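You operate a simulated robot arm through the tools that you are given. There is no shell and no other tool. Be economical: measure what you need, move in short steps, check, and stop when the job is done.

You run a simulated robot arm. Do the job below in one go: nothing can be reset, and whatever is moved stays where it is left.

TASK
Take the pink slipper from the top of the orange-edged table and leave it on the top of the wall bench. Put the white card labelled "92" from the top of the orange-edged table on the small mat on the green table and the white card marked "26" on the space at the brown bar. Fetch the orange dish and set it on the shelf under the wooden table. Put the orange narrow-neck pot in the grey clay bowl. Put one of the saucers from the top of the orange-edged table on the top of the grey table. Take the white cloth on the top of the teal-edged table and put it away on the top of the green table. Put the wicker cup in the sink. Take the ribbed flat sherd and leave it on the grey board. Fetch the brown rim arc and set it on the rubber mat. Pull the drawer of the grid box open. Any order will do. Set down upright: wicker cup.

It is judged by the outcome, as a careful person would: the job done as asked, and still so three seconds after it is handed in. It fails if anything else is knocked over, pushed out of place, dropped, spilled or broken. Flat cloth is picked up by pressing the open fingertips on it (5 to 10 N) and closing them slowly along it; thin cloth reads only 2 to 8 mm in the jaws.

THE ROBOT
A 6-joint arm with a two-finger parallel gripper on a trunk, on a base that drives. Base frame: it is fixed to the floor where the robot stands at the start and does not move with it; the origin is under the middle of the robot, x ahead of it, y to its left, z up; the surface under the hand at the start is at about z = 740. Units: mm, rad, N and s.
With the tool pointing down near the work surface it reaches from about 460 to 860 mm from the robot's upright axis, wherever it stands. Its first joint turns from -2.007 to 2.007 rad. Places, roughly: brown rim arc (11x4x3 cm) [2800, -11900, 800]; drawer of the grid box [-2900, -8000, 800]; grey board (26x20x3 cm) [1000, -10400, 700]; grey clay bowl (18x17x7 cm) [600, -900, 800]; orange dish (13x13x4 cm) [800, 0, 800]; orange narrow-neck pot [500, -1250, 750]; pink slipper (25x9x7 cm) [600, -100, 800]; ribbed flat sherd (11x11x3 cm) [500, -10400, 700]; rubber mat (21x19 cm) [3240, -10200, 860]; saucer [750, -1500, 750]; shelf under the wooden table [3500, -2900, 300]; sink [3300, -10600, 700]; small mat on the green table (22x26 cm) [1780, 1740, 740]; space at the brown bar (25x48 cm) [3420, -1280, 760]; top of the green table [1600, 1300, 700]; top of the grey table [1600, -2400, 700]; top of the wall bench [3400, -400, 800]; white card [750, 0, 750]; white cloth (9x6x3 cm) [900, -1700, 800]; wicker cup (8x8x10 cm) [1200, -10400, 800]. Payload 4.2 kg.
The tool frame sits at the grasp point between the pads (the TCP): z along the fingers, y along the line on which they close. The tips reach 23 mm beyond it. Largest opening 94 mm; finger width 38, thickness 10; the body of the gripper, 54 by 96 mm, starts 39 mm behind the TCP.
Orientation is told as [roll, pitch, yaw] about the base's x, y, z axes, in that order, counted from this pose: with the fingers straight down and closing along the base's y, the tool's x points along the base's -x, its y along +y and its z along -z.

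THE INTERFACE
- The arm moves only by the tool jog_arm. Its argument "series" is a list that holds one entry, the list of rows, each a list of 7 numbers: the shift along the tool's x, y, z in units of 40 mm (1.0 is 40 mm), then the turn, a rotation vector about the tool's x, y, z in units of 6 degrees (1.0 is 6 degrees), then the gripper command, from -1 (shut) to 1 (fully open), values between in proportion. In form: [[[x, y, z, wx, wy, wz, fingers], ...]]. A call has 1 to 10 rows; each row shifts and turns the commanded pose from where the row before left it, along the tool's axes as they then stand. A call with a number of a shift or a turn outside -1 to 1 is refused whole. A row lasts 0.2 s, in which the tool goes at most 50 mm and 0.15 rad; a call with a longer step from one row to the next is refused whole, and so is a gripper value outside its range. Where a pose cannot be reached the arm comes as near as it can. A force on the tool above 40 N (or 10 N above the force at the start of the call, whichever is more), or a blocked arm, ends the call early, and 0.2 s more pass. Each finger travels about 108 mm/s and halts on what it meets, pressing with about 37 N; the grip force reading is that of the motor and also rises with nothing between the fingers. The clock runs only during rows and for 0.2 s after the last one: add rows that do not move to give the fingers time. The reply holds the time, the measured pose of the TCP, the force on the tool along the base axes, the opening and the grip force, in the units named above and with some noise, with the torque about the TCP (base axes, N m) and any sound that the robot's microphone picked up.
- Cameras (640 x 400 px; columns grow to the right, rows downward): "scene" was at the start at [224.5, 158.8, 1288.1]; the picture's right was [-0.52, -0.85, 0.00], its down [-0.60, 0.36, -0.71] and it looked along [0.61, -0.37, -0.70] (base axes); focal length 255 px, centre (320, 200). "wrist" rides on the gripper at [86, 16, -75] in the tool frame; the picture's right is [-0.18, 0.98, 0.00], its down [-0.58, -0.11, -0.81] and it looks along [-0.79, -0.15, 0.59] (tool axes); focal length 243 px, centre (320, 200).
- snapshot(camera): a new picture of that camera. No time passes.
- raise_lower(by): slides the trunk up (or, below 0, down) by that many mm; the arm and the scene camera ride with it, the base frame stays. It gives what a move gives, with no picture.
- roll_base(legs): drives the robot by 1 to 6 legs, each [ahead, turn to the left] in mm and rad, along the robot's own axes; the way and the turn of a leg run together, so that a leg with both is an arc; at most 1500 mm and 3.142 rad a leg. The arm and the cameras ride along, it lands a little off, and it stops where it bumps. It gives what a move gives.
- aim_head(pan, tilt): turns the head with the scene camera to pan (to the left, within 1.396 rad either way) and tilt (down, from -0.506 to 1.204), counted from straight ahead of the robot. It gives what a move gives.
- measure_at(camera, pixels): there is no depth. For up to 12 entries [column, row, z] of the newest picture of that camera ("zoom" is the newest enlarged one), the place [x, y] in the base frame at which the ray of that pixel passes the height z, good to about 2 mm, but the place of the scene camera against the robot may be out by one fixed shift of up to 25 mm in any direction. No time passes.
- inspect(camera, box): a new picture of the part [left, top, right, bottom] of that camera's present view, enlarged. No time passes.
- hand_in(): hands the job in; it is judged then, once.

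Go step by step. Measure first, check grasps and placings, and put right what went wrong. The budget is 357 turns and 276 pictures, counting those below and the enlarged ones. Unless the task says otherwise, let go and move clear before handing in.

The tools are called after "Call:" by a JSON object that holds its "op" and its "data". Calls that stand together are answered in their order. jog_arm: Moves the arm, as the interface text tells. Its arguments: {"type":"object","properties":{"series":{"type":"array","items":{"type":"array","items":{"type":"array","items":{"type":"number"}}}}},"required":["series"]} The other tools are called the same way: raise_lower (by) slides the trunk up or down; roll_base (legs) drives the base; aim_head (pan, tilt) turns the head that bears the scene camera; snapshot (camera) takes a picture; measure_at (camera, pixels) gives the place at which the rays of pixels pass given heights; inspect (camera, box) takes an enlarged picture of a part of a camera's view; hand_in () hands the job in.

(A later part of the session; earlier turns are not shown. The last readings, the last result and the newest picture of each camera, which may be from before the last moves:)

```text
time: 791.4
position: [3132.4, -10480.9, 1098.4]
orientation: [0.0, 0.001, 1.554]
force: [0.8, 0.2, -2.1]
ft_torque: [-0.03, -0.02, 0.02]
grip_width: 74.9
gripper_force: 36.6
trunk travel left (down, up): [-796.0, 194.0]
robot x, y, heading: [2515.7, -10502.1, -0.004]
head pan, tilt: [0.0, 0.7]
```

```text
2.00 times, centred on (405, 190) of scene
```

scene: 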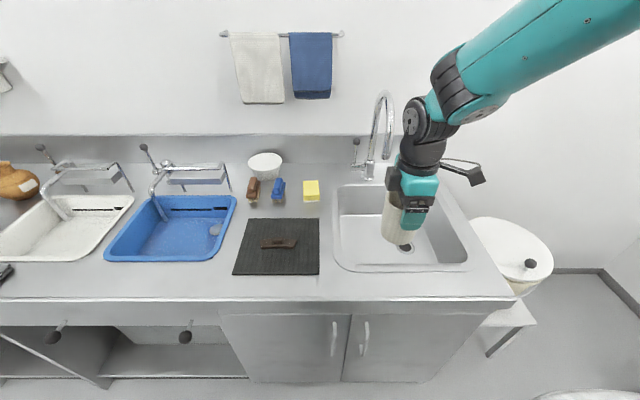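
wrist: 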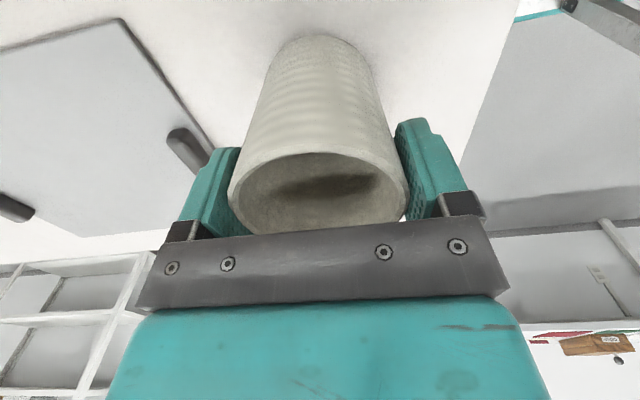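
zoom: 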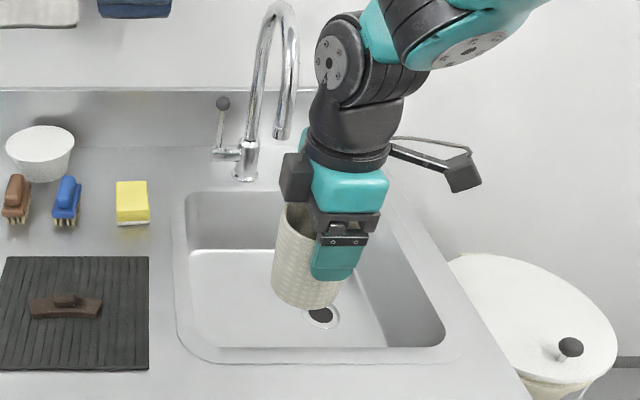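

The sink opening spans about x 3150–3490, y −10367…−10727. I set the cup near the front, (3270,−10550), and first go to z≈960.

Call:
{"op": "measure_at", "data": {"camera": "zoom", "pixels": [[285, 137, 1000], [285, 137, 1050], [285, 137, 1100], [245, 178, 860], [280, 5, 1150]]}}

Call:
{"op": "jog_arm", "data": {"series": [[[0.34, -0.7, 0.2, 0, 0, 0, -1], [0.34, -0.7, 0.4, 0, 0, 0, -1], [0.34, -0.7, 0.5, 0, 0, 0, -1], [0.34, -0.7, 0.5, 0, 0, 0, -1], [0.34, -0.7, 0.5, 0, 0, 0, -1], [0, 0, 0.8, 0, 0, 0, -1], [0, 0, 0.6, 0, 0, 0, -1], [0, 0, 0, 0, 0, 0, -1]]]}}

Call:
{"op": "snapshot", "data": {"camera": "wrist"}}

Call:
{"op": "inspect", "data": {"camera": "scene", "box": [310, 90, 500, 290]}}

```text
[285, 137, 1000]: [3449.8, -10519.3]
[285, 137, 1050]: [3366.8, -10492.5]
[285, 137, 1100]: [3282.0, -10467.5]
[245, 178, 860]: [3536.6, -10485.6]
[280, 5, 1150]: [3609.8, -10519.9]
```

```text
time: 793.2
position: [3270.3, -10551.1, 957.5]
orientation: [0.0, 0.002, 1.555]
force: [0.0, -0.1, -2.1]
ft_torque: [0.07, 0.0, 0.01]
grip_width: 75.1
gripper_force: 37.1
trunk travel left (down, up): [-796.0, 194.0]
robot x, y, heading: [2513.6, -10504.5, -0.01]
head pan, tilt: [0.0, 0.7]
```

```text
123 pictures are left
```

wrist: 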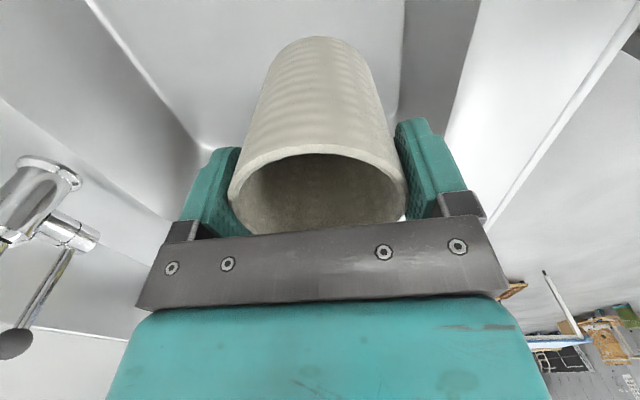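

```text
2.00 times, centred on (405, 190) of scene
```

zoom: 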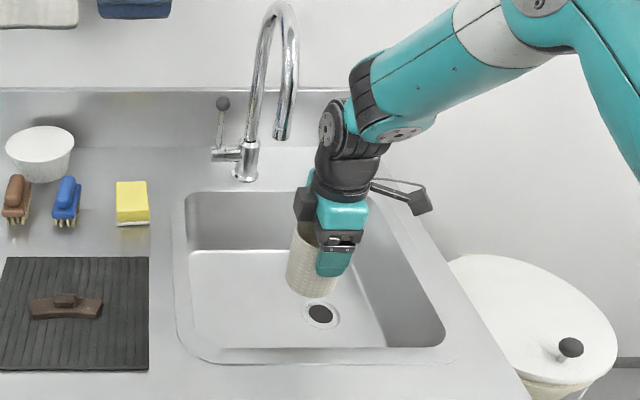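

Call:
{"op": "measure_at", "data": {"camera": "wrist", "pixels": [[404, 60, 700], [397, 115, 700], [404, 60, 720], [478, 50, 855], [205, 140, 700], [100, 10, 855]]}}

```text
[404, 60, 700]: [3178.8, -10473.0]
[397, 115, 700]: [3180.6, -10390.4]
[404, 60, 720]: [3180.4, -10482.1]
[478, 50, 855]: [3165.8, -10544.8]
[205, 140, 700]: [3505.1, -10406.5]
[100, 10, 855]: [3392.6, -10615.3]
```

The front wall is at x≈3170–3180, so fingers are clear. I descend.

Call:
{"op": "jog_arm", "data": {"series": [[[0, 0, 0.8, 0, 0, 0, -1], [0, 0, 0.8, 0, 0, 0, -1], [0, 0, 0.8, 0, 0, 0, -1], [0, 0, 0.5, 0, 0, 0, -1], [0, 0, 0.3, 0, 0, 0, -1], [0, 0, 0.15, 0, 0, 0, -1], [0, 0, 0.15, 0, 0, 0, -1], [0, 0, 0, 0, 0, 0, -1]]]}}

Call:
{"op": "snapshot", "data": {"camera": "wrist"}}

```text
time: 795.0
position: [3271.0, -10552.4, 818.9]
orientation: [0.0, 0.0, 1.555]
force: [0.8, -0.5, -1.9]
ft_torque: [-0.01, 0.03, 0.01]
grip_width: 75.0
gripper_force: 37.1
trunk travel left (down, up): [-796.0, 194.0]
robot x, y, heading: [2513.5, -10504.0, -0.007]
head pan, tilt: [0.0, 0.7]
```

```text
121 pictures are left
```

wrist: 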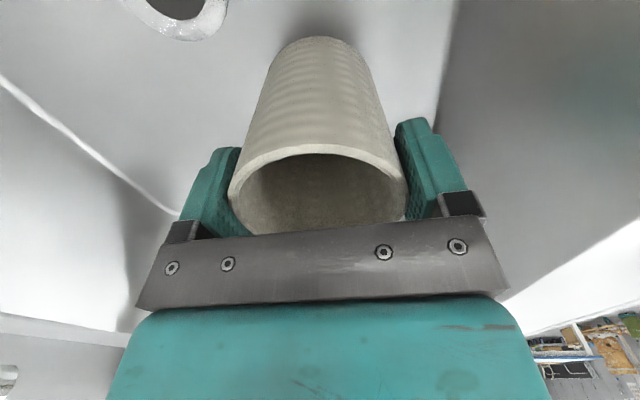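

Call:
{"op": "jog_arm", "data": {"series": [[[0, 0, 0.2, 0, 0, 0, -1], [0, 0, 0.2, 0, 0, 0, -1], [0, 0, 0.1, 0, 0, 0, -1], [0, 0, 0.1, 0, 0, 0, -1], [0, 0, 0.1, 0, 0, 0, -1], [0, 0, 0.08, 0, 0, 0, -1], [0, 0, 0.08, 0, 0, 0, -1], [0, 0, 0, 0, 0, 0, -1]]]}}

```text
time: 796.8
position: [3272.4, -10552.2, 787.3]
orientation: [-0.006, 0.002, 1.555]
force: [1.5, -1.2, 31.4]
ft_torque: [0.35, -0.02, -0.27]
grip_width: 74.8
gripper_force: 37.1
trunk travel left (down, up): [-796.0, 194.0]
robot x, y, heading: [2515.1, -10503.5, -0.003]
head pan, tilt: [0.0, 0.7]
```

Cup is on the sink floor (31 N). I ease up, open slowly and rise straight.

Call:
{"op": "jog_arm", "data": {"series": [[[0, 0, -0.06, 0, 0, 0, -1], [0, 0, 0, 0, 0, 0, 0.65], [0, 0, 0, 0, 0, 0, 0.75], [0, 0, 0, 0, 0, 0, 0.85], [0, 0, 0, 0, 0, 0, 1], [0, 0, -0.3, 0, 0, 0, 1], [0, 0, -0.6, 0, 0, 0, 1], [0, 0, -0.9, 0, 0, 0, 1], [0, 0, -1, 0, 0, 0, 1], [0, 0, -1, 0, 0, 0, 1]]]}}

Call:
{"op": "jog_arm", "data": {"series": [[[0, 0, -1, 0, 0, 0, 1], [0, 0, -1, 0, 0, 0, 1], [0, 0.7, -0.8, 0, 0, 0, 1], [0, 0.9, -0.5, 0, 0, 0, 1], [0, 0.9, 0, 0, 0, 0, 1]]]}}

Call:
{"op": "inspect", "data": {"camera": "scene", "box": [310, 90, 500, 290]}}

```text
time: 799.0
position: [3270.3, -10550.0, 936.9]
orientation: [0.001, 0.001, 1.554]
force: [-0.4, -0.2, -0.2]
ft_torque: [0.03, 0.01, -0.02]
grip_width: 94.0
gripper_force: 0.1
trunk travel left (down, up): [-796.0, 194.0]
robot x, y, heading: [2514.5, -10501.0, -0.008]
head pan, tilt: [0.0, 0.7]
```

```text
time: 800.2
position: [3171.7, -10548.5, 1071.8]
orientation: [-0.001, 0.003, 1.556]
force: [0.4, 0.2, 0.3]
ft_torque: [-0.02, 0.01, -0.01]
grip_width: 94.4
gripper_force: 0.1
trunk travel left (down, up): [-796.0, 194.0]
robot x, y, heading: [2517.9, -10504.3, -0.006]
head pan, tilt: [0.0, 0.7]
```

```text
2.00 times, centred on (405, 190) of scene
```

zoom: 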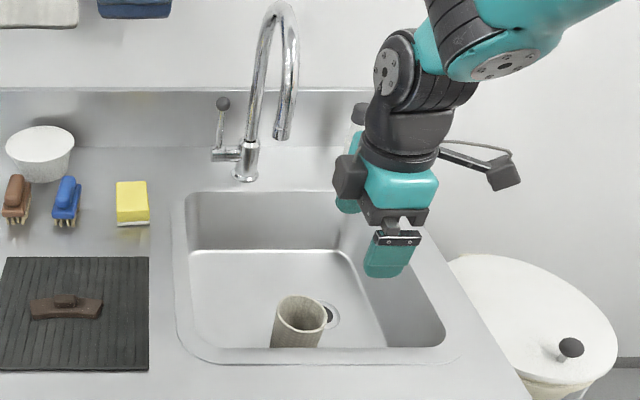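

The cup stands upright in the sink. Now the sherd: I drive to the south side of that table.

Call:
{"op": "roll_base", "data": {"legs": [[0, 1.9], [0, 1.924], [790, 0], [0, -0.7]]}}

Call:
{"op": "aim_head", "data": {"pan": 0.0, "tilt": 0.5}}

Call:
{"op": "snapshot", "data": {"camera": "scene"}}

```text
time: 815.4
position: [1232.6, -10896.8, 1071.4]
orientation: [0.0, 0.001, -1.637]
force: [0.1, -0.5, 0.8]
ft_torque: [-0.03, -0.01, 0.0]
grip_width: 93.9
gripper_force: 0.0
trunk travel left (down, up): [-796.0, 194.0]
robot x, y, heading: [1882.8, -10979.0, 3.087]
head pan, tilt: [0.0, 0.7]
```

```text
time: 816.1
position: [1232.5, -10897.0, 1070.8]
orientation: [0.002, 0.002, -1.635]
force: [-0.2, 0.0, 0.6]
ft_torque: [-0.01, 0.01, 0.02]
grip_width: 94.1
gripper_force: 0.3
trunk travel left (down, up): [-796.0, 194.0]
robot x, y, heading: [1881.9, -10976.2, 3.08]
head pan, tilt: [0.0, 0.499]
```

```text
119 pictures are left
```

scene: 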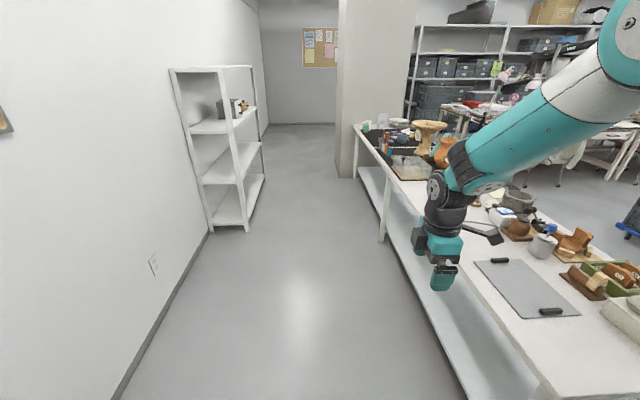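

The south aisle is clear. I drive to x≈750 and face the table.

Call:
{"op": "roll_base", "data": {"legs": [[0, 0.06], [1130, 0], [0, -1.571]]}}

Call:
{"op": "aim_head", "data": {"pan": 0.0, "tilt": 0.85}}

Call:
{"op": "snapshot", "data": {"camera": "scene"}}

```text
time: 826.2
position: [820.4, -10317.7, 1071.2]
orientation: [0.001, 0.0, 3.102]
force: [-0.6, 0.0, 0.2]
ft_torque: [0.0, -0.03, 0.01]
grip_width: 93.9
gripper_force: 0.0
trunk travel left (down, up): [-796.0, 194.0]
robot x, y, heading: [760.1, -10971.8, 1.538]
head pan, tilt: [0.0, 0.499]
```

```text
time: 827.0
position: [821.3, -10317.1, 1072.1]
orientation: [0.0, 0.002, 3.104]
force: [-0.2, 0.2, -0.7]
ft_torque: [0.02, -0.02, -0.02]
grip_width: 93.8
gripper_force: 0.0
trunk travel left (down, up): [-796.0, 194.0]
robot x, y, heading: [759.1, -10968.5, 1.539]
head pan, tilt: [0.0, 0.85]
```

```text
118 pictures are left
```

scene: 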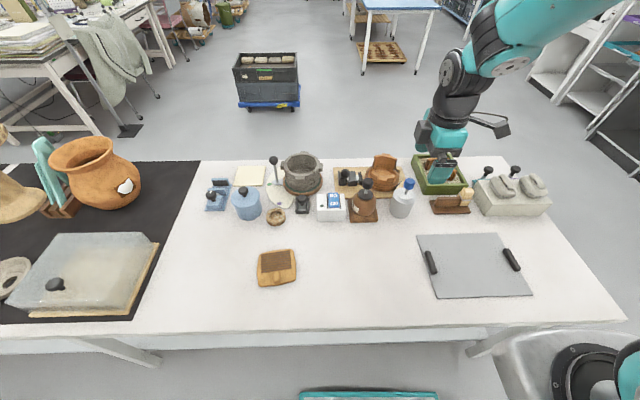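

The sherd is at (277,267) and the grey board at (475,265). I zoom.

Call:
{"op": "inspect", "data": {"camera": "scene", "box": [230, 225, 330, 300]}}

Call:
{"op": "measure_at", "data": {"camera": "zoom", "pixels": [[200, 170, 755], [395, 160, 755], [410, 320, 745], [205, 325, 745], [300, 250, 750]]}}

Call:
{"op": "measure_at", "data": {"camera": "scene", "pixels": [[418, 235, 742], [496, 233, 742], [532, 296, 742], [438, 299, 742], [475, 265, 742], [432, 262, 750], [512, 260, 750]]}}

```text
5.33 times, centred on (280, 262) of scene
```

zoom: 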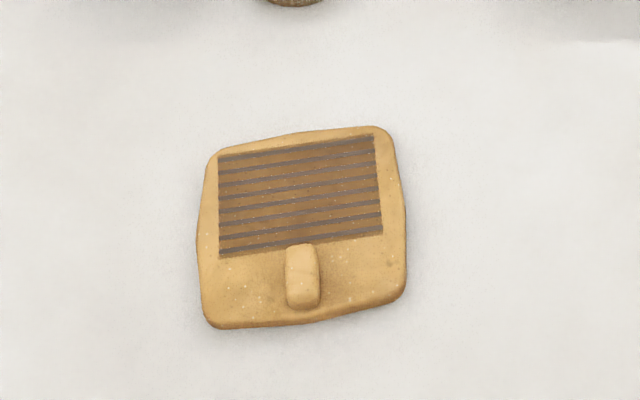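

```text
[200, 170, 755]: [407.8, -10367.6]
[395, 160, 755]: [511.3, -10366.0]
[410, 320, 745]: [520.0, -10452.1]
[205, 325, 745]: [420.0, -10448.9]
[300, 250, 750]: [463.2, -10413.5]
```

```text
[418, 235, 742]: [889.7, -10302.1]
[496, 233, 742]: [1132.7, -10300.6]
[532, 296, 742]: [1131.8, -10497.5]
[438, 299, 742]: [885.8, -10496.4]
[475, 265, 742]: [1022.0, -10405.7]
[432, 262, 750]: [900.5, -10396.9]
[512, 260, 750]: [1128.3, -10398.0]
```

The sherd has a raised grip (zoom (302,277)); I will grip that lengthwise (along y). I move above it.

Call:
{"op": "jog_arm", "data": {"series": [[[-0.87, 0.28, 0, 0, 0, 0, 1], [-0.87, 0.28, 0, 0, 0, 0, 1], [-0.87, 0.28, 0, 0, 0, 0, 1], [-0.87, 0.28, 0, 0, 0, 0, 1], [-0.87, 0.28, 0.3, 0, 0, 0, 1], [-0.87, 0.28, 0.5, 0, 0, 0, 1], [-0.87, 0.28, 0.6, 0, 0, 0, 1], [-0.87, 0.28, 0.7, 0, 0, 0, 1], [-0.87, 0.28, 0.7, 0, 0, 0, 1], [-0.87, 0.28, 0.7, 0, 0, 0, 1]]]}}

Call:
{"op": "snapshot", "data": {"camera": "wrist"}}

```text
time: 829.2
position: [469.6, -10417.2, 930.4]
orientation: [0.0, 0.002, 3.101]
force: [1.4, -0.1, 0.5]
ft_torque: [0.0, -0.02, 0.02]
grip_width: 94.0
gripper_force: 0.1
trunk travel left (down, up): [-796.0, 194.0]
robot x, y, heading: [759.1, -10971.3, 1.54]
head pan, tilt: [0.0, 0.85]
```

```text
116 pictures are left
```

wrist: 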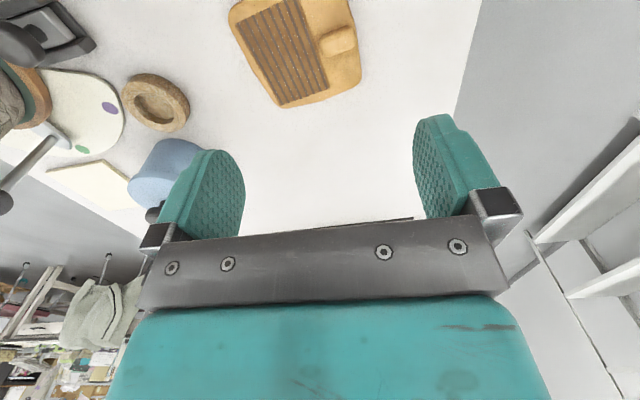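

Call:
{"op": "inspect", "data": {"camera": "wrist", "box": [220, 0, 380, 120]}}

Call:
{"op": "measure_at", "data": {"camera": "zoom", "pixels": [[330, 130, 765], [450, 105, 765], [345, 180, 755], [450, 170, 755], [390, 120, 768], [300, 350, 745], [470, 290, 745]]}}

```text
3.33 times, centred on (300, 60) of wrist
```

zoom: 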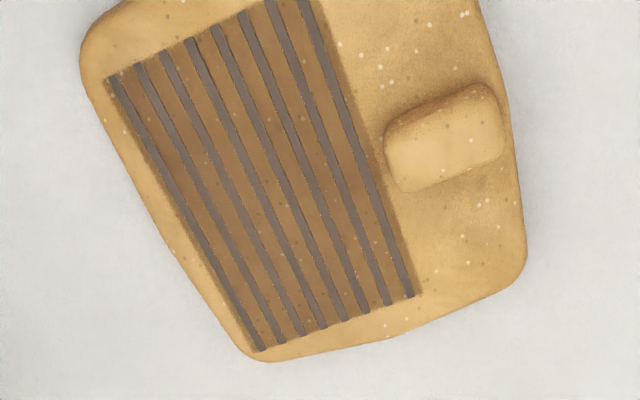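

```text
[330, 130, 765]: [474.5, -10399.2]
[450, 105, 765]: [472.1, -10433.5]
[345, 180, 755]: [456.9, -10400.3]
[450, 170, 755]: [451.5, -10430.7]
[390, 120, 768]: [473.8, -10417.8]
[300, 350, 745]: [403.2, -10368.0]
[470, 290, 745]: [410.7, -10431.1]
```

Call:
{"op": "measure_at", "data": {"camera": "zoom", "pixels": [[385, 155, 762], [507, 130, 762], [445, 90, 768], [450, 190, 755], [447, 140, 768], [525, 240, 748], [495, 60, 748]]}}

```text
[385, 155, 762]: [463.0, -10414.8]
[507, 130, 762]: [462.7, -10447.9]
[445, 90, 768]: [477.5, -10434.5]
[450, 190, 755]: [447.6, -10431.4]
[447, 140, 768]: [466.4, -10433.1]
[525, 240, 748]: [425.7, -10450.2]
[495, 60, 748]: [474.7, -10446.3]
```

Knob centre (464,−10431), about 33 mm long, top near z=769. I descend so the tips stop just above the slab (TCP z≈778).

Call:
{"op": "jog_arm", "data": {"series": [[[-0.13, 0.355, 0.8, 0, 0, 0, 1], [0, 0, 0.8, 0, 0, 0, 1], [0, 0, 0.8, 0, 0, 0, 0.6], [0, 0, 0.7, 0, 0, 0, 0.4], [0, 0, 0.5, 0, 0, 0, 0.4], [0, 0, 0.15, 0, 0, 0, 0.4], [0, 0, 0, 0, 0, 0, 0.4]]]}}

Call:
{"op": "snapshot", "data": {"camera": "wrist"}}

```text
time: 830.8
position: [464.2, -10431.9, 780.0]
orientation: [0.001, 0.003, 3.103]
force: [-0.9, 0.6, 0.5]
ft_torque: [0.0, 0.0, -0.04]
grip_width: 65.8
gripper_force: 0.0
trunk travel left (down, up): [-796.0, 194.0]
robot x, y, heading: [757.8, -10970.1, 1.541]
head pan, tilt: [0.0, 0.85]
```

```text
114 pictures are left
```

wrist: 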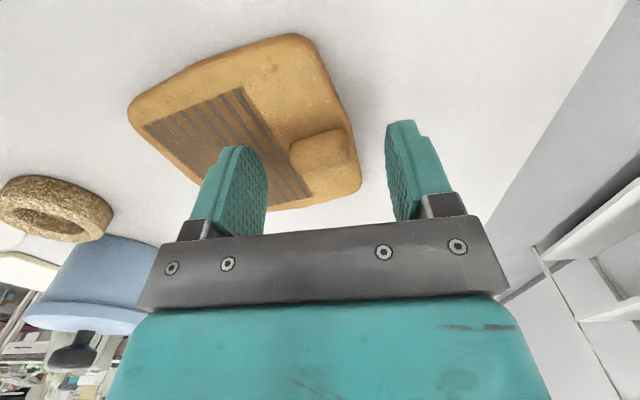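

Call:
{"op": "jog_arm", "data": {"series": [[[0, 0, 0.05, 0, 0, 0, 0.2], [0, 0, 0, 0, 0, 0, 0], [0, 0, 0, 0, 0, 0, -0.2], [0, 0, 0, 0, 0, 0, -0.4], [0, 0, 0, 0, 0, 0, -1], [0, 0, 0, 0, 0, 0, -1]]]}}

Call:
{"op": "snapshot", "data": {"camera": "wrist"}}

```text
time: 832.2
position: [462.9, -10431.7, 777.9]
orientation: [-0.001, 0.002, 3.101]
force: [-0.5, 0.0, -0.2]
ft_torque: [0.04, 0.11, 0.07]
grip_width: 33.1
gripper_force: 37.2
trunk travel left (down, up): [-796.0, 194.0]
robot x, y, heading: [759.6, -10970.3, 1.54]
head pan, tilt: [0.0, 0.85]
```

```text
113 pictures are left
```

wrist: 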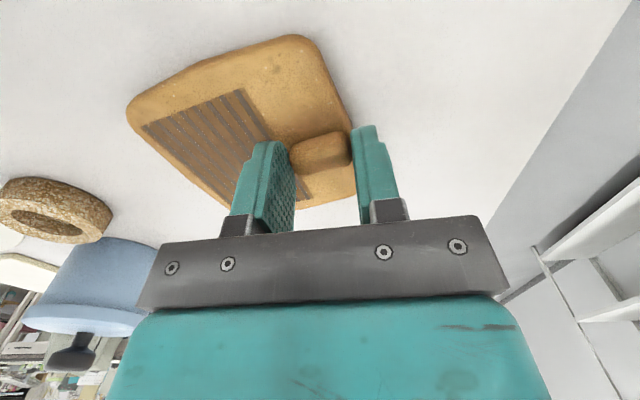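

Gripped at 33 mm. I lift slowly to test the hold.

Call:
{"op": "jog_arm", "data": {"series": [[[0, 0, -0.1, 0, 0, 0, -1], [0, 0, -0.2, 0, 0, 0, -1], [0, 0, -0.4, 0, 0, 0, -1], [0, 0, -0.6, 0, 0, 0, -1], [0, 0, -0.8, 0, 0, 0, -1], [0, 0, -0.8, 0, 0, 0, -1]]]}}

Call:
{"op": "snapshot", "data": {"camera": "wrist"}}

```text
time: 833.6
position: [464.8, -10431.9, 893.8]
orientation: [0.0, 0.002, 3.104]
force: [0.0, -0.1, -1.6]
ft_torque: [-0.03, 0.0, -0.03]
grip_width: 31.2
gripper_force: 37.0
trunk travel left (down, up): [-796.0, 194.0]
robot x, y, heading: [757.5, -10974.2, 1.541]
head pan, tilt: [0.0, 0.85]
```

```text
112 pictures are left
```

wrist: 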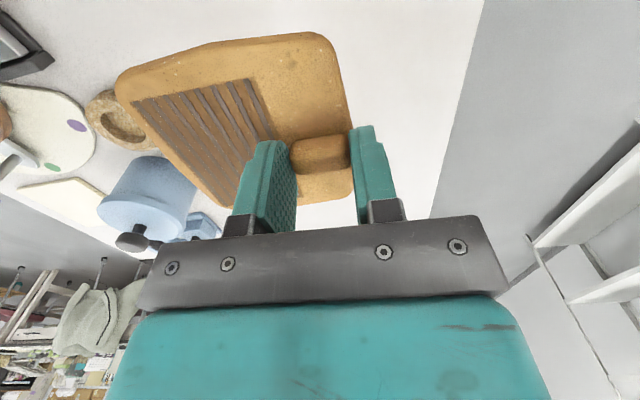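

Held. I carry it to the board: target TCP about (1013,−10414).

Call:
{"op": "jog_arm", "data": {"series": [[[0.9, -0.066, -0.3, 0, 0, 0, -1], [0.95, -0.066, -0.3, 0, 0, 0, -1], [0.95, -0.066, -0.2, 0, 0, 0, -1], [0.95, -0.066, 0, 0, 0, 0, -1], [0.95, -0.066, 0, 0, 0, 0, -1], [0.95, -0.066, 0, 0, 0, 0, -1], [0.95, -0.066, 0, 0, 0, 0, -1], [0.95, -0.066, 0, 0, 0, 0, -1], [0.95, -0.066, 0, 0, 0, 0, -1], [0.95, -0.066, 0, 0, 0, 0, -1]]]}}

Call:
{"op": "jog_arm", "data": {"series": [[[0.85, -0.06, 0, 0, 0, 0, -1], [0.85, -0.06, 0.2, 0, 0, 0, -1], [0.85, -0.06, 0.4, 0, 0, 0, -1], [0.85, -0.06, 0.5, 0, 0, 0, -1], [0.85, -0.06, 0.5, 0, 0, 0, -1], [0, 0, 0.6, 0, 0, 0, -1], [0, 0, 0.6, 0, 0, 0, -1], [0, 0, 0, 0, 0, 0, -1]]]}}

Call:
{"op": "snapshot", "data": {"camera": "wrist"}}

Call:
{"op": "inspect", "data": {"camera": "scene", "box": [390, 170, 570, 310]}}

```text
time: 835.8
position: [843.2, -10419.2, 927.4]
orientation: [0.001, 0.001, 3.104]
force: [0.0, 0.1, -1.8]
ft_torque: [-0.07, -0.02, 0.01]
grip_width: 31.2
gripper_force: 36.9
trunk travel left (down, up): [-796.0, 194.0]
robot x, y, heading: [761.7, -10972.4, 1.543]
head pan, tilt: [0.0, 0.85]
```

```text
time: 837.6
position: [1012.5, -10413.2, 815.5]
orientation: [0.0, 0.002, 3.103]
force: [0.0, -0.5, -1.8]
ft_torque: [-0.06, 0.03, -0.01]
grip_width: 31.0
gripper_force: 37.4
trunk travel left (down, up): [-796.0, 194.0]
robot x, y, heading: [756.6, -10969.2, 1.537]
head pan, tilt: [0.0, 0.85]
```

```text
111 pictures are left
```

wrist: 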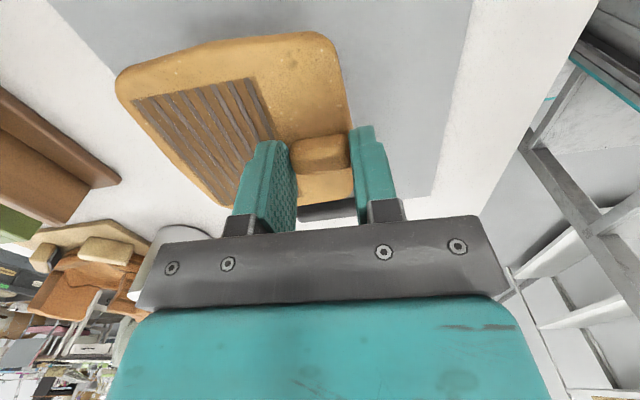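

```text
2.86 times, centred on (480, 240) of scene
```

zoom: 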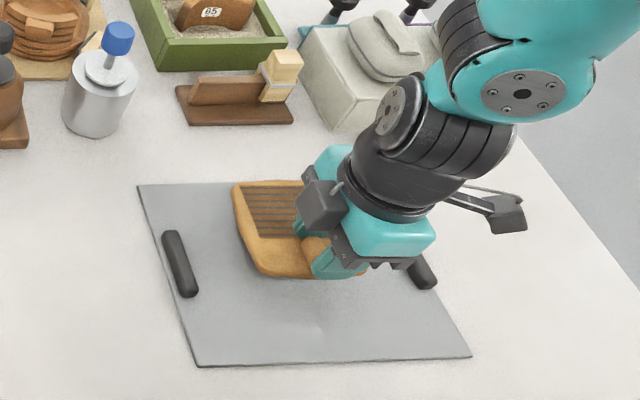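

Positioned over the board. I lower until contact.

Call:
{"op": "jog_arm", "data": {"series": [[[0, 0, 0.4, 0, 0, 0, -1], [0, 0, 0.15, 0, 0, 0, -1], [0, 0, 0.1, 0, 0, 0, -1], [0, 0, 0.08, 0, 0, 0, -1], [0, 0, 0.06, 0, 0, 0, -1], [0, 0, 0, 0, 0, 0, -1]]]}}

```text
time: 839.0
position: [1013.5, -10413.5, 785.1]
orientation: [-0.002, 0.002, 3.104]
force: [1.7, -2.8, 9.3]
ft_torque: [0.02, 0.17, 0.0]
grip_width: 31.3
gripper_force: 36.8
trunk travel left (down, up): [-796.0, 194.0]
robot x, y, heading: [758.0, -10975.0, 1.54]
head pan, tilt: [0.0, 0.85]
```

Call:
{"op": "jog_arm", "data": {"series": [[[0, 0, 0.04, 0, 0, 0, -1], [0, 0, 0, 0, 0, 0, -0.25], [0, 0, 0, 0, 0, 0, -0.1], [0, 0, 0, 0, 0, 0, 0.2], [0, 0, 0, 0, 0, 0, 0.4], [0, 0, -0.5, 0, 0, 0, 0.4], [0, 0, -1, 0, 0, 0, 0.6], [0, 0, -1, 0, 0, 0, 1], [0, 0, -1, 0, 0, 0, 1], [0, 0, -1, 0, 0, 0, 1]]]}}

Call:
{"op": "snapshot", "data": {"camera": "wrist"}}

Call:
{"op": "inspect", "data": {"camera": "scene", "box": [390, 170, 570, 310]}}

```text
time: 841.2
position: [1012.5, -10413.9, 963.6]
orientation: [0.0, 0.0, 3.103]
force: [0.3, 1.2, -0.7]
ft_torque: [-0.04, 0.01, 0.0]
grip_width: 94.1
gripper_force: 0.1
trunk travel left (down, up): [-796.0, 194.0]
robot x, y, heading: [760.8, -10970.7, 1.542]
head pan, tilt: [0.0, 0.85]
```

```text
109 pictures are left
```

wrist: 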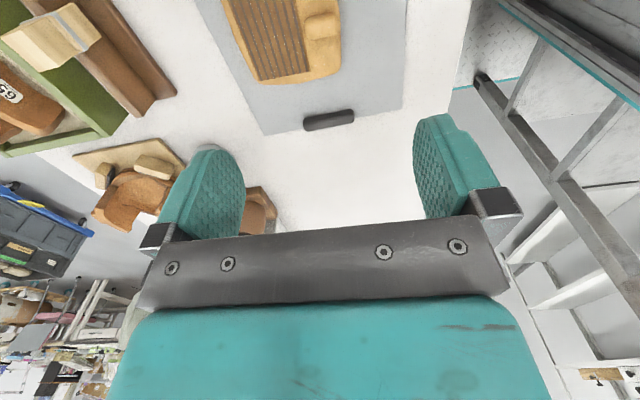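

```text
2.86 times, centred on (480, 240) of scene
```

zoom: 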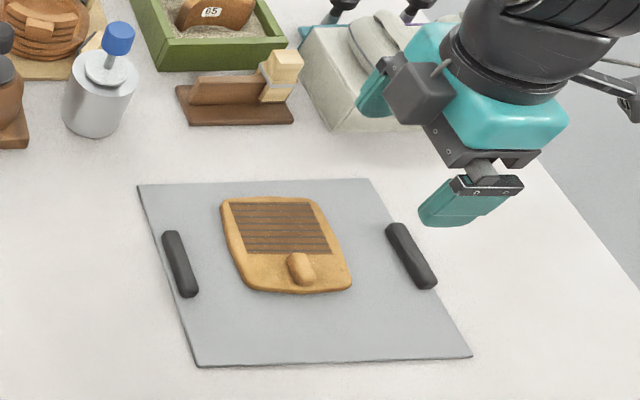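

The sherd is on the grey board. The last job is the drawer of the grid box near (−2900,−8000). I look north-west for a route.

Call:
{"op": "aim_head", "data": {"pan": 0.6, "tilt": 0.3}}

Call:
{"op": "snapshot", "data": {"camera": "scene"}}

Call:
{"op": "aim_head", "data": {"pan": 1.35, "tilt": 0.4}}

Call:
{"op": "snapshot", "data": {"camera": "scene"}}

```text
time: 842.2
position: [1012.6, -10411.9, 963.4]
orientation: [0.001, 0.003, 3.103]
force: [0.0, 0.2, 0.2]
ft_torque: [-0.02, 0.04, 0.03]
grip_width: 94.0
gripper_force: 0.1
trunk travel left (down, up): [-796.0, 194.0]
robot x, y, heading: [758.8, -10972.2, 1.542]
head pan, tilt: [0.6, 0.3]
```

```text
107 pictures are left
```

scene: 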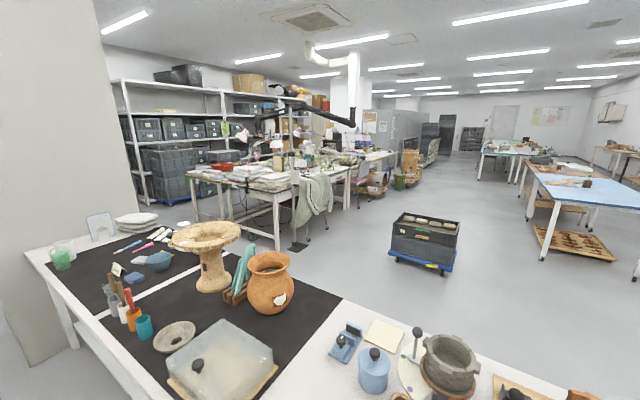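

```text
time: 843.3
position: [1011.8, -10413.0, 963.0]
orientation: [0.0, 0.003, 3.103]
force: [-1.2, 0.2, -0.1]
ft_torque: [0.03, -0.01, 0.02]
grip_width: 94.1
gripper_force: 0.0
trunk travel left (down, up): [-796.0, 194.0]
robot x, y, heading: [758.1, -10976.1, 1.543]
head pan, tilt: [1.349, 0.4]
```

```text
106 pictures are left
```

scene: 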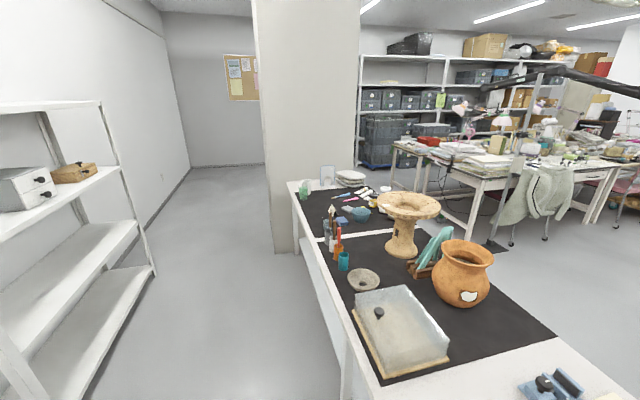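

Call:
{"op": "inspect", "data": {"camera": "scene", "box": [340, 40, 640, 240]}}

Call:
{"op": "measure_at", "data": {"camera": "scene", "pixels": [[292, 252, 0], [268, 250, 0], [190, 168, 0], [262, 165, 0], [155, 270, 0], [358, 190, 0], [392, 215, 0], [468, 240, 0], [512, 245, 0], [345, 395, 0], [365, 165, 0]]}}

```text
2.00 times, centred on (490, 140) of scene
```

zoom: 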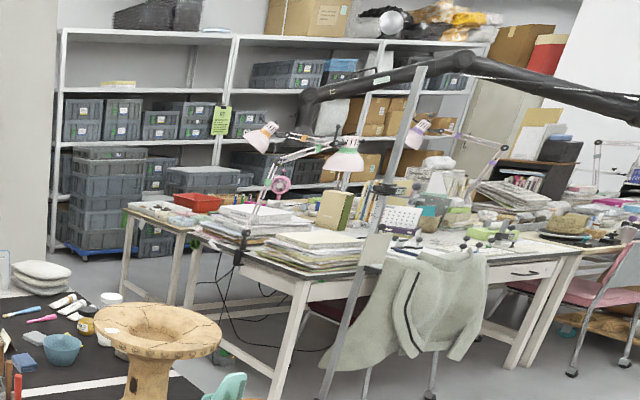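

```text
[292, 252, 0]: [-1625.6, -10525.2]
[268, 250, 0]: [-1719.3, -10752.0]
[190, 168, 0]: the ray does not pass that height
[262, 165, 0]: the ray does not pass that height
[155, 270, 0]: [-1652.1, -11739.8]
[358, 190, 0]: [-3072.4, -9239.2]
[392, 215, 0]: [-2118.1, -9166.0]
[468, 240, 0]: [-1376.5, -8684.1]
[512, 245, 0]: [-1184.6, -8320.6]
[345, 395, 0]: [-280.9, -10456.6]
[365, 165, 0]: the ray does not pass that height
```

Call:
{"op": "aim_head", "data": {"pan": 0.6, "tilt": 0.3}}

Call:
{"op": "snapshot", "data": {"camera": "scene"}}

Call:
{"op": "measure_at", "data": {"camera": "scene", "pixels": [[440, 275, 0], [392, 260, 0], [452, 268, 0], [543, 260, 0], [280, 250, 0], [195, 220, 0], [355, 210, 0], [375, 195, 0], [398, 188, 0], [430, 163, 0], [520, 197, 0], [612, 262, 0]]}}

Call:
{"op": "inspect", "data": {"camera": "scene", "box": [180, 90, 460, 260]}}

```text
time: 844.4
position: [1012.7, -10412.5, 961.6]
orientation: [0.001, 0.001, 3.104]
force: [-0.1, 0.3, -0.6]
ft_torque: [0.0, -0.04, -0.02]
grip_width: 93.9
gripper_force: 0.2
trunk travel left (down, up): [-796.0, 194.0]
robot x, y, heading: [760.6, -10970.5, 1.543]
head pan, tilt: [0.6, 0.3]
```

```text
104 pictures are left
```

scene: 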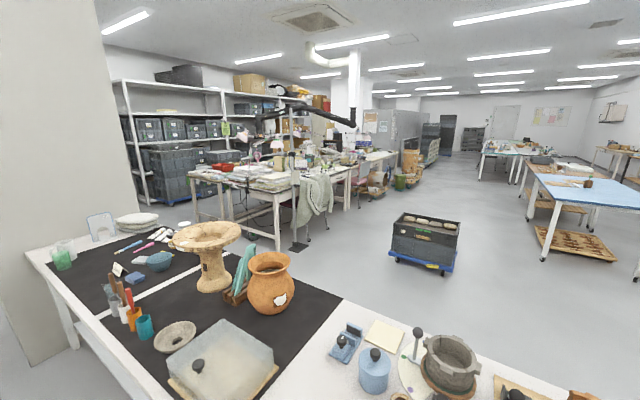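

```text
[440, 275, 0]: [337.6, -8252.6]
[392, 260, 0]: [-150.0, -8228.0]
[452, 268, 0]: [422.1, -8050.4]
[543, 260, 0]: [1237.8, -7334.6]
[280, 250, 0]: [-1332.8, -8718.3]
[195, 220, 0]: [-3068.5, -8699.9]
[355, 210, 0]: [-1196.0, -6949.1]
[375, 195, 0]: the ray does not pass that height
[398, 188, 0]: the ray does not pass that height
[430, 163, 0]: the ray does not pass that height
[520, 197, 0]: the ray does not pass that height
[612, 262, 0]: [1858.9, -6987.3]
```

```text
2.29 times, centred on (320, 175) of scene
```

zoom: 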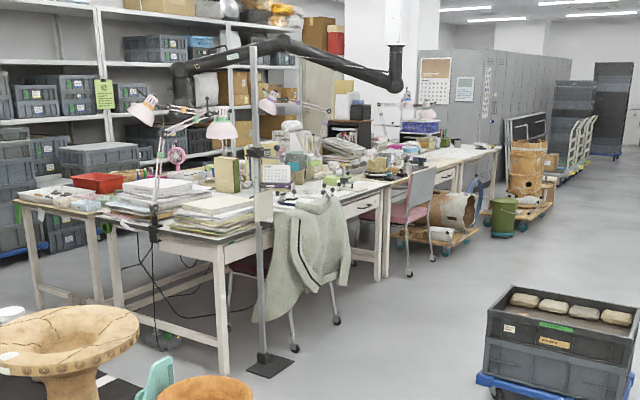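

The grid box should be behind the work desks to the west. I take the open eastern route: round the table's end, north, then west along y≈−9400.

Call:
{"op": "jog_arm", "data": {"series": [[[0, 0.3, -0.8, 0, 0, 0, 1], [0, 0.6, -0.8, 0, 0, 0, 1], [0, 0.8, -0.5, 0, 0, 0, 1]]]}}

Call:
{"op": "roll_base", "data": {"legs": [[-80, 0], [0, -1.543], [1150, 0], [0, 1.571], [1500, 0], [0, 1.571]]}}

Call:
{"op": "aim_head", "data": {"pan": -0.2, "tilt": 0.35}}

Call:
{"op": "snapshot", "data": {"camera": "scene"}}

```text
time: 845.2
position: [1009.2, -10480.6, 1047.9]
orientation: [0.0, 0.001, 3.105]
force: [0.8, 0.4, -0.7]
ft_torque: [-0.01, -0.02, 0.01]
grip_width: 94.0
gripper_force: 0.1
trunk travel left (down, up): [-796.0, 194.0]
robot x, y, heading: [760.1, -10968.4, 1.547]
head pan, tilt: [0.6, 0.3]
```

```text
time: 870.2
position: [1373.5, -9309.5, 1047.5]
orientation: [0.0, 0.001, -1.55]
force: [0.1, -0.3, 0.3]
ft_torque: [0.03, 0.0, 0.0]
grip_width: 94.0
gripper_force: 0.0
trunk travel left (down, up): [-796.0, 194.0]
robot x, y, heading: [1878.1, -9534.4, -3.113]
head pan, tilt: [0.6, 0.3]
```

```text
time: 871.3
position: [1373.2, -9309.2, 1046.0]
orientation: [0.001, 0.004, -1.55]
force: [0.3, 0.0, 0.1]
ft_torque: [0.02, -0.02, 0.0]
grip_width: 93.8
gripper_force: 0.2
trunk travel left (down, up): [-796.0, 194.0]
robot x, y, heading: [1875.7, -9530.9, -3.111]
head pan, tilt: [-0.201, 0.351]
```

```text
102 pictures are left
```

scene: 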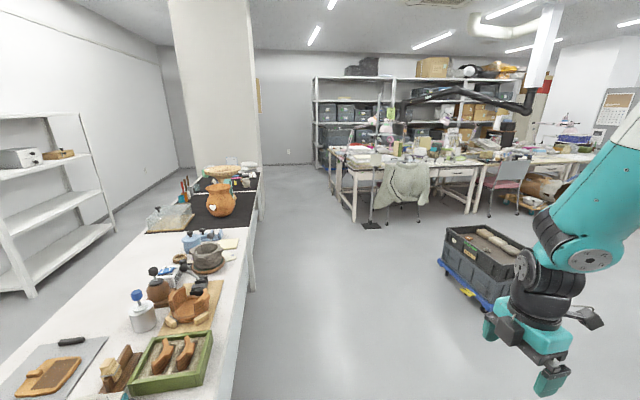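

Call:
{"op": "measure_at", "data": {"camera": "scene", "pixels": [[353, 222, 0], [334, 195, 0], [262, 222, 0], [317, 169, 0], [440, 265, 0], [495, 312, 0], [372, 228, 0], [290, 185, 0], [252, 290, 0]]}}

Call:
{"op": "inspect", "data": {"camera": "scene", "box": [250, 60, 530, 240]}}

```text
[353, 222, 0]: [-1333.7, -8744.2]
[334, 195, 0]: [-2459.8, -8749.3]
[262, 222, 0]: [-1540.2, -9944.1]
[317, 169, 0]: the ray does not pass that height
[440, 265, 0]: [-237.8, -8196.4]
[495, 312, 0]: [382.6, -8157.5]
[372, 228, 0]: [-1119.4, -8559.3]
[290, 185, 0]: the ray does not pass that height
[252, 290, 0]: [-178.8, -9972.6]
```

```text
2.22 times, centred on (390, 150) of scene
```

zoom: 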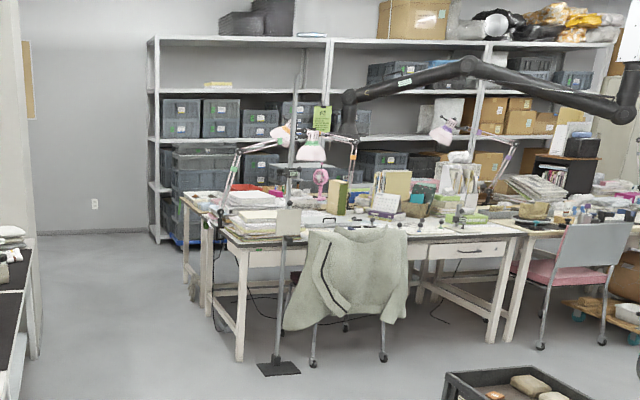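

There is a 1.2 m gap between the pillar and the desks. I drive through it towards the shelving aisle.

Call:
{"op": "roll_base", "data": {"legs": [[0, -0.077], [1500, 0], [1500, 0], [800, 0]]}}

Call:
{"op": "aim_head", "data": {"pan": -0.6, "tilt": 0.4}}

Call:
{"op": "snapshot", "data": {"camera": "scene"}}

```text
time: 890.2
position: [-2420.1, -9161.9, 1047.3]
orientation: [0.0, 0.0, -1.588]
force: [0.0, 0.7, -0.4]
ft_torque: [0.01, 0.02, -0.02]
grip_width: 93.9
gripper_force: 0.0
trunk travel left (down, up): [-796.0, 194.0]
robot x, y, heading: [-1923.7, -9401.8, 3.13]
head pan, tilt: [-0.201, 0.351]
```

```text
time: 891.0
position: [-2419.3, -9161.8, 1046.7]
orientation: [0.0, 0.001, -1.588]
force: [0.1, 0.3, 0.6]
ft_torque: [-0.01, 0.03, 0.0]
grip_width: 94.1
gripper_force: 0.1
trunk travel left (down, up): [-796.0, 194.0]
robot x, y, heading: [-1921.8, -9401.3, 3.136]
head pan, tilt: [-0.6, 0.4]
```

```text
100 pictures are left
```

scene: 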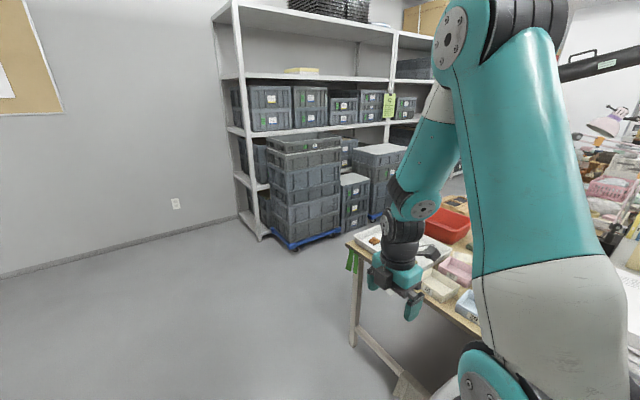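

Call:
{"op": "measure_at", "data": {"camera": "scene", "pixels": [[352, 345, 0], [347, 240, 740], [260, 240, 0], [292, 250, 50], [380, 213, 0], [490, 330, 740], [445, 225, 800], [238, 213, 0]]}}

Call:
{"op": "aim_head", "data": {"pan": -0.9, "tilt": 0.4}}

Call:
{"op": "snapshot", "data": {"camera": "scene"}}

```text
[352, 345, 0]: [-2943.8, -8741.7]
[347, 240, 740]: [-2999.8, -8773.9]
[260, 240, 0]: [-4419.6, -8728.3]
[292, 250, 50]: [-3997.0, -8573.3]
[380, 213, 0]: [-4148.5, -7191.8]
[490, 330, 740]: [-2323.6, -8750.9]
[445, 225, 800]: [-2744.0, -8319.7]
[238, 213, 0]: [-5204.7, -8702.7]
```

```text
time: 891.8
position: [-2420.4, -9162.1, 1047.3]
orientation: [0.0, 0.002, -1.588]
force: [0.4, -0.6, -0.8]
ft_torque: [-0.01, -0.01, 0.02]
grip_width: 94.0
gripper_force: 0.1
trunk travel left (down, up): [-796.0, 194.0]
robot x, y, heading: [-1922.8, -9401.8, 3.135]
head pan, tilt: [-0.901, 0.4]
```

```text
99 pictures are left
```

scene: 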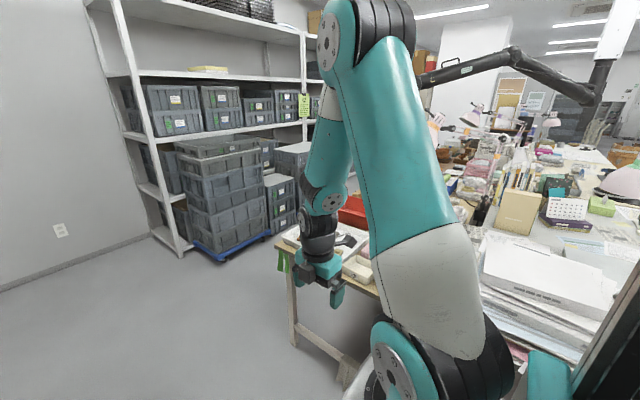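

The side desk spans x −3000…−2320 from y≈−8750 north, with a 1 m aisle to the west. I drive to the aisle's mouth and face north.

Call:
{"op": "roll_base", "data": {"legs": [[800, 0], [760, 0], [0, -1.564]]}}

Call:
{"op": "aim_head", "data": {"pan": -0.35, "tilt": 0.5}}

Call:
{"op": "snapshot", "data": {"camera": "scene"}}

```text
time: 903.7
position: [-3256.0, -8869.0, 1046.6]
orientation: [-0.001, 0.002, 3.134]
force: [0.8, 0.3, 0.2]
ft_torque: [0.04, -0.02, 0.01]
grip_width: 94.1
gripper_force: 0.0
trunk travel left (down, up): [-796.0, 194.0]
robot x, y, heading: [-3492.7, -9368.0, 1.57]
head pan, tilt: [-0.901, 0.4]
```

```text
time: 904.6
position: [-3255.7, -8871.5, 1046.8]
orientation: [0.0, 0.003, 3.133]
force: [-0.1, 0.1, -0.6]
ft_torque: [0.01, -0.03, 0.02]
grip_width: 94.0
gripper_force: 0.2
trunk travel left (down, up): [-796.0, 194.0]
robot x, y, heading: [-3491.3, -9369.2, 1.573]
head pan, tilt: [-0.351, 0.499]
```

```text
98 pictures are left
```

scene: 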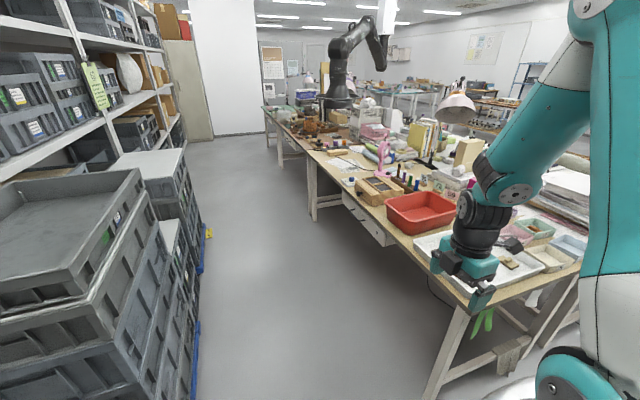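

On the desk edge there is a small box at (378,190). I zoom in.

Call:
{"op": "inspect", "data": {"camera": "scene", "box": [310, 110, 470, 230]}}

Call:
{"op": "measure_at", "data": {"camera": "scene", "pixels": [[360, 195, 760], [375, 205, 760], [402, 190, 760], [330, 170, 760], [205, 240, 0], [200, 350, 0], [312, 218, 0], [425, 395, 0], [370, 180, 800]]}}

```text
3.33 times, centred on (390, 170) of scene
```

zoom: 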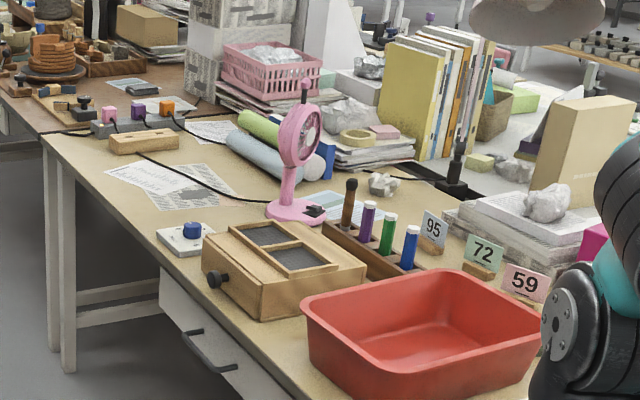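

```text
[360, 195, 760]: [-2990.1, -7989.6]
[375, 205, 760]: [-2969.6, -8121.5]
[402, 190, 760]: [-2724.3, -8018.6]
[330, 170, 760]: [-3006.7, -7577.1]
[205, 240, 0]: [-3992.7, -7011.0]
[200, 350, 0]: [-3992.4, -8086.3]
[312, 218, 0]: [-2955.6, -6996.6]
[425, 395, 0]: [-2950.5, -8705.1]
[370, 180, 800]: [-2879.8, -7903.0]
```

The box with two mesh panels is the grid box; its drawer knob faces the aisle (−x) at about (−2985,−8000). I drive alongside and turn to face it.

Call:
{"op": "roll_base", "data": {"legs": [[1370, 0]]}}

Call:
{"op": "aim_head", "data": {"pan": -1.2, "tilt": 0.7}}

Call:
{"op": "snapshot", "data": {"camera": "scene"}}

```text
time: 911.5
position: [-3254.0, -7483.5, 1046.5]
orientation: [-0.002, 0.002, 3.131]
force: [0.5, -0.7, 0.4]
ft_torque: [-0.01, -0.02, 0.02]
grip_width: 93.9
gripper_force: 0.1
trunk travel left (down, up): [-796.0, 194.0]
robot x, y, heading: [-3487.5, -7980.1, 1.571]
head pan, tilt: [-0.351, 0.499]
```

```text
time: 912.7
position: [-3253.7, -7483.8, 1047.7]
orientation: [0.0, 0.002, 3.131]
force: [-0.5, -0.3, 0.5]
ft_torque: [0.02, 0.0, 0.0]
grip_width: 93.8
gripper_force: 0.1
trunk travel left (down, up): [-796.0, 194.0]
robot x, y, heading: [-3489.9, -7981.2, 1.568]
head pan, tilt: [-1.201, 0.7]
```

```text
96 pictures are left
```

scene: 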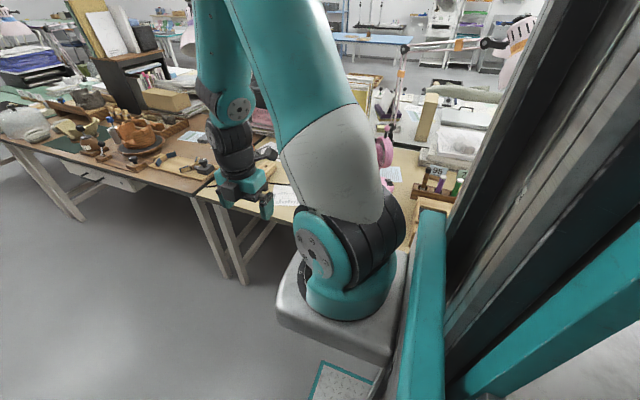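

Call:
{"op": "roll_base", "data": {"legs": [[0, -1.57]]}}

Call:
{"op": "aim_head", "data": {"pan": 0.0, "tilt": 0.95}}

Call:
{"op": "snapshot", "data": {"camera": "scene"}}

```text
time: 916.9
position: [-2989.7, -8214.4, 1047.4]
orientation: [0.001, 0.004, 1.569]
force: [-0.3, -0.6, 1.1]
ft_torque: [0.02, -0.01, 0.03]
grip_width: 94.3
gripper_force: 0.1
trunk travel left (down, up): [-796.0, 194.0]
robot x, y, heading: [-3485.1, -7980.9, 0.011]
head pan, tilt: [-1.201, 0.7]
```

```text
time: 918.3
position: [-2989.2, -8215.1, 1047.5]
orientation: [0.001, 0.002, 1.569]
force: [-0.2, -0.2, -0.4]
ft_torque: [-0.01, -0.01, 0.0]
grip_width: 93.9
gripper_force: 0.0
trunk travel left (down, up): [-796.0, 194.0]
robot x, y, heading: [-3490.2, -7981.7, 0.012]
head pan, tilt: [0.0, 0.949]
```

```text
95 pictures are left
```

scene: 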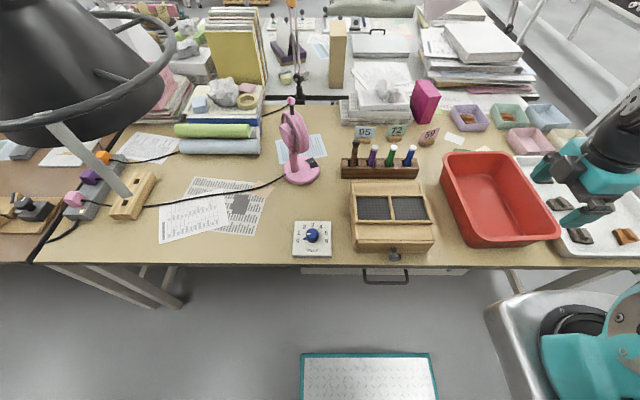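

The knob is at (395,255). I zoom and measure; the black hood at the upper left is to be kept clear of.

Call:
{"op": "inspect", "data": {"camera": "scene", "box": [335, 160, 455, 285]}}

Call:
{"op": "measure_at", "data": {"camera": "zoom", "pixels": [[325, 300, 770], [325, 315, 770], [200, 255, 770], [440, 250, 770], [200, 90, 800], [440, 250, 800], [325, 310, 760], [350, 375, 620], [90, 290, 740]]}}

```text
3.20 times, centred on (395, 222) of scene
```

zoom: 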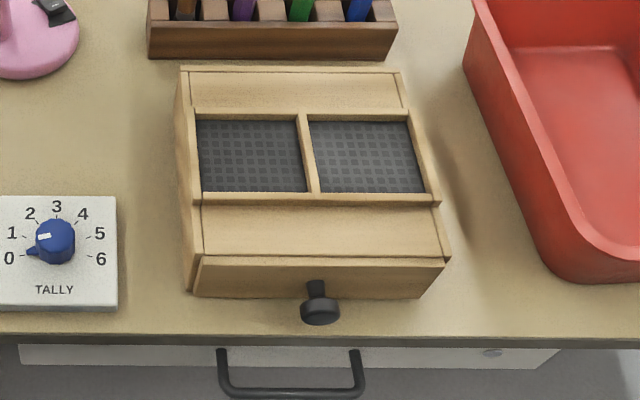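

```text
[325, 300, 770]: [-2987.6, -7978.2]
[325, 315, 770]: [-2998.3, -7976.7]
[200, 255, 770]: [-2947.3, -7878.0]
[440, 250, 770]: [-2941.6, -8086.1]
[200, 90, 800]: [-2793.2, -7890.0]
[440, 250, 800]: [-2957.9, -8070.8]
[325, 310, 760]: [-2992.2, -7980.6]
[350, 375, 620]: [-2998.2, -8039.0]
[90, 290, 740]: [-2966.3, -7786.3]
```

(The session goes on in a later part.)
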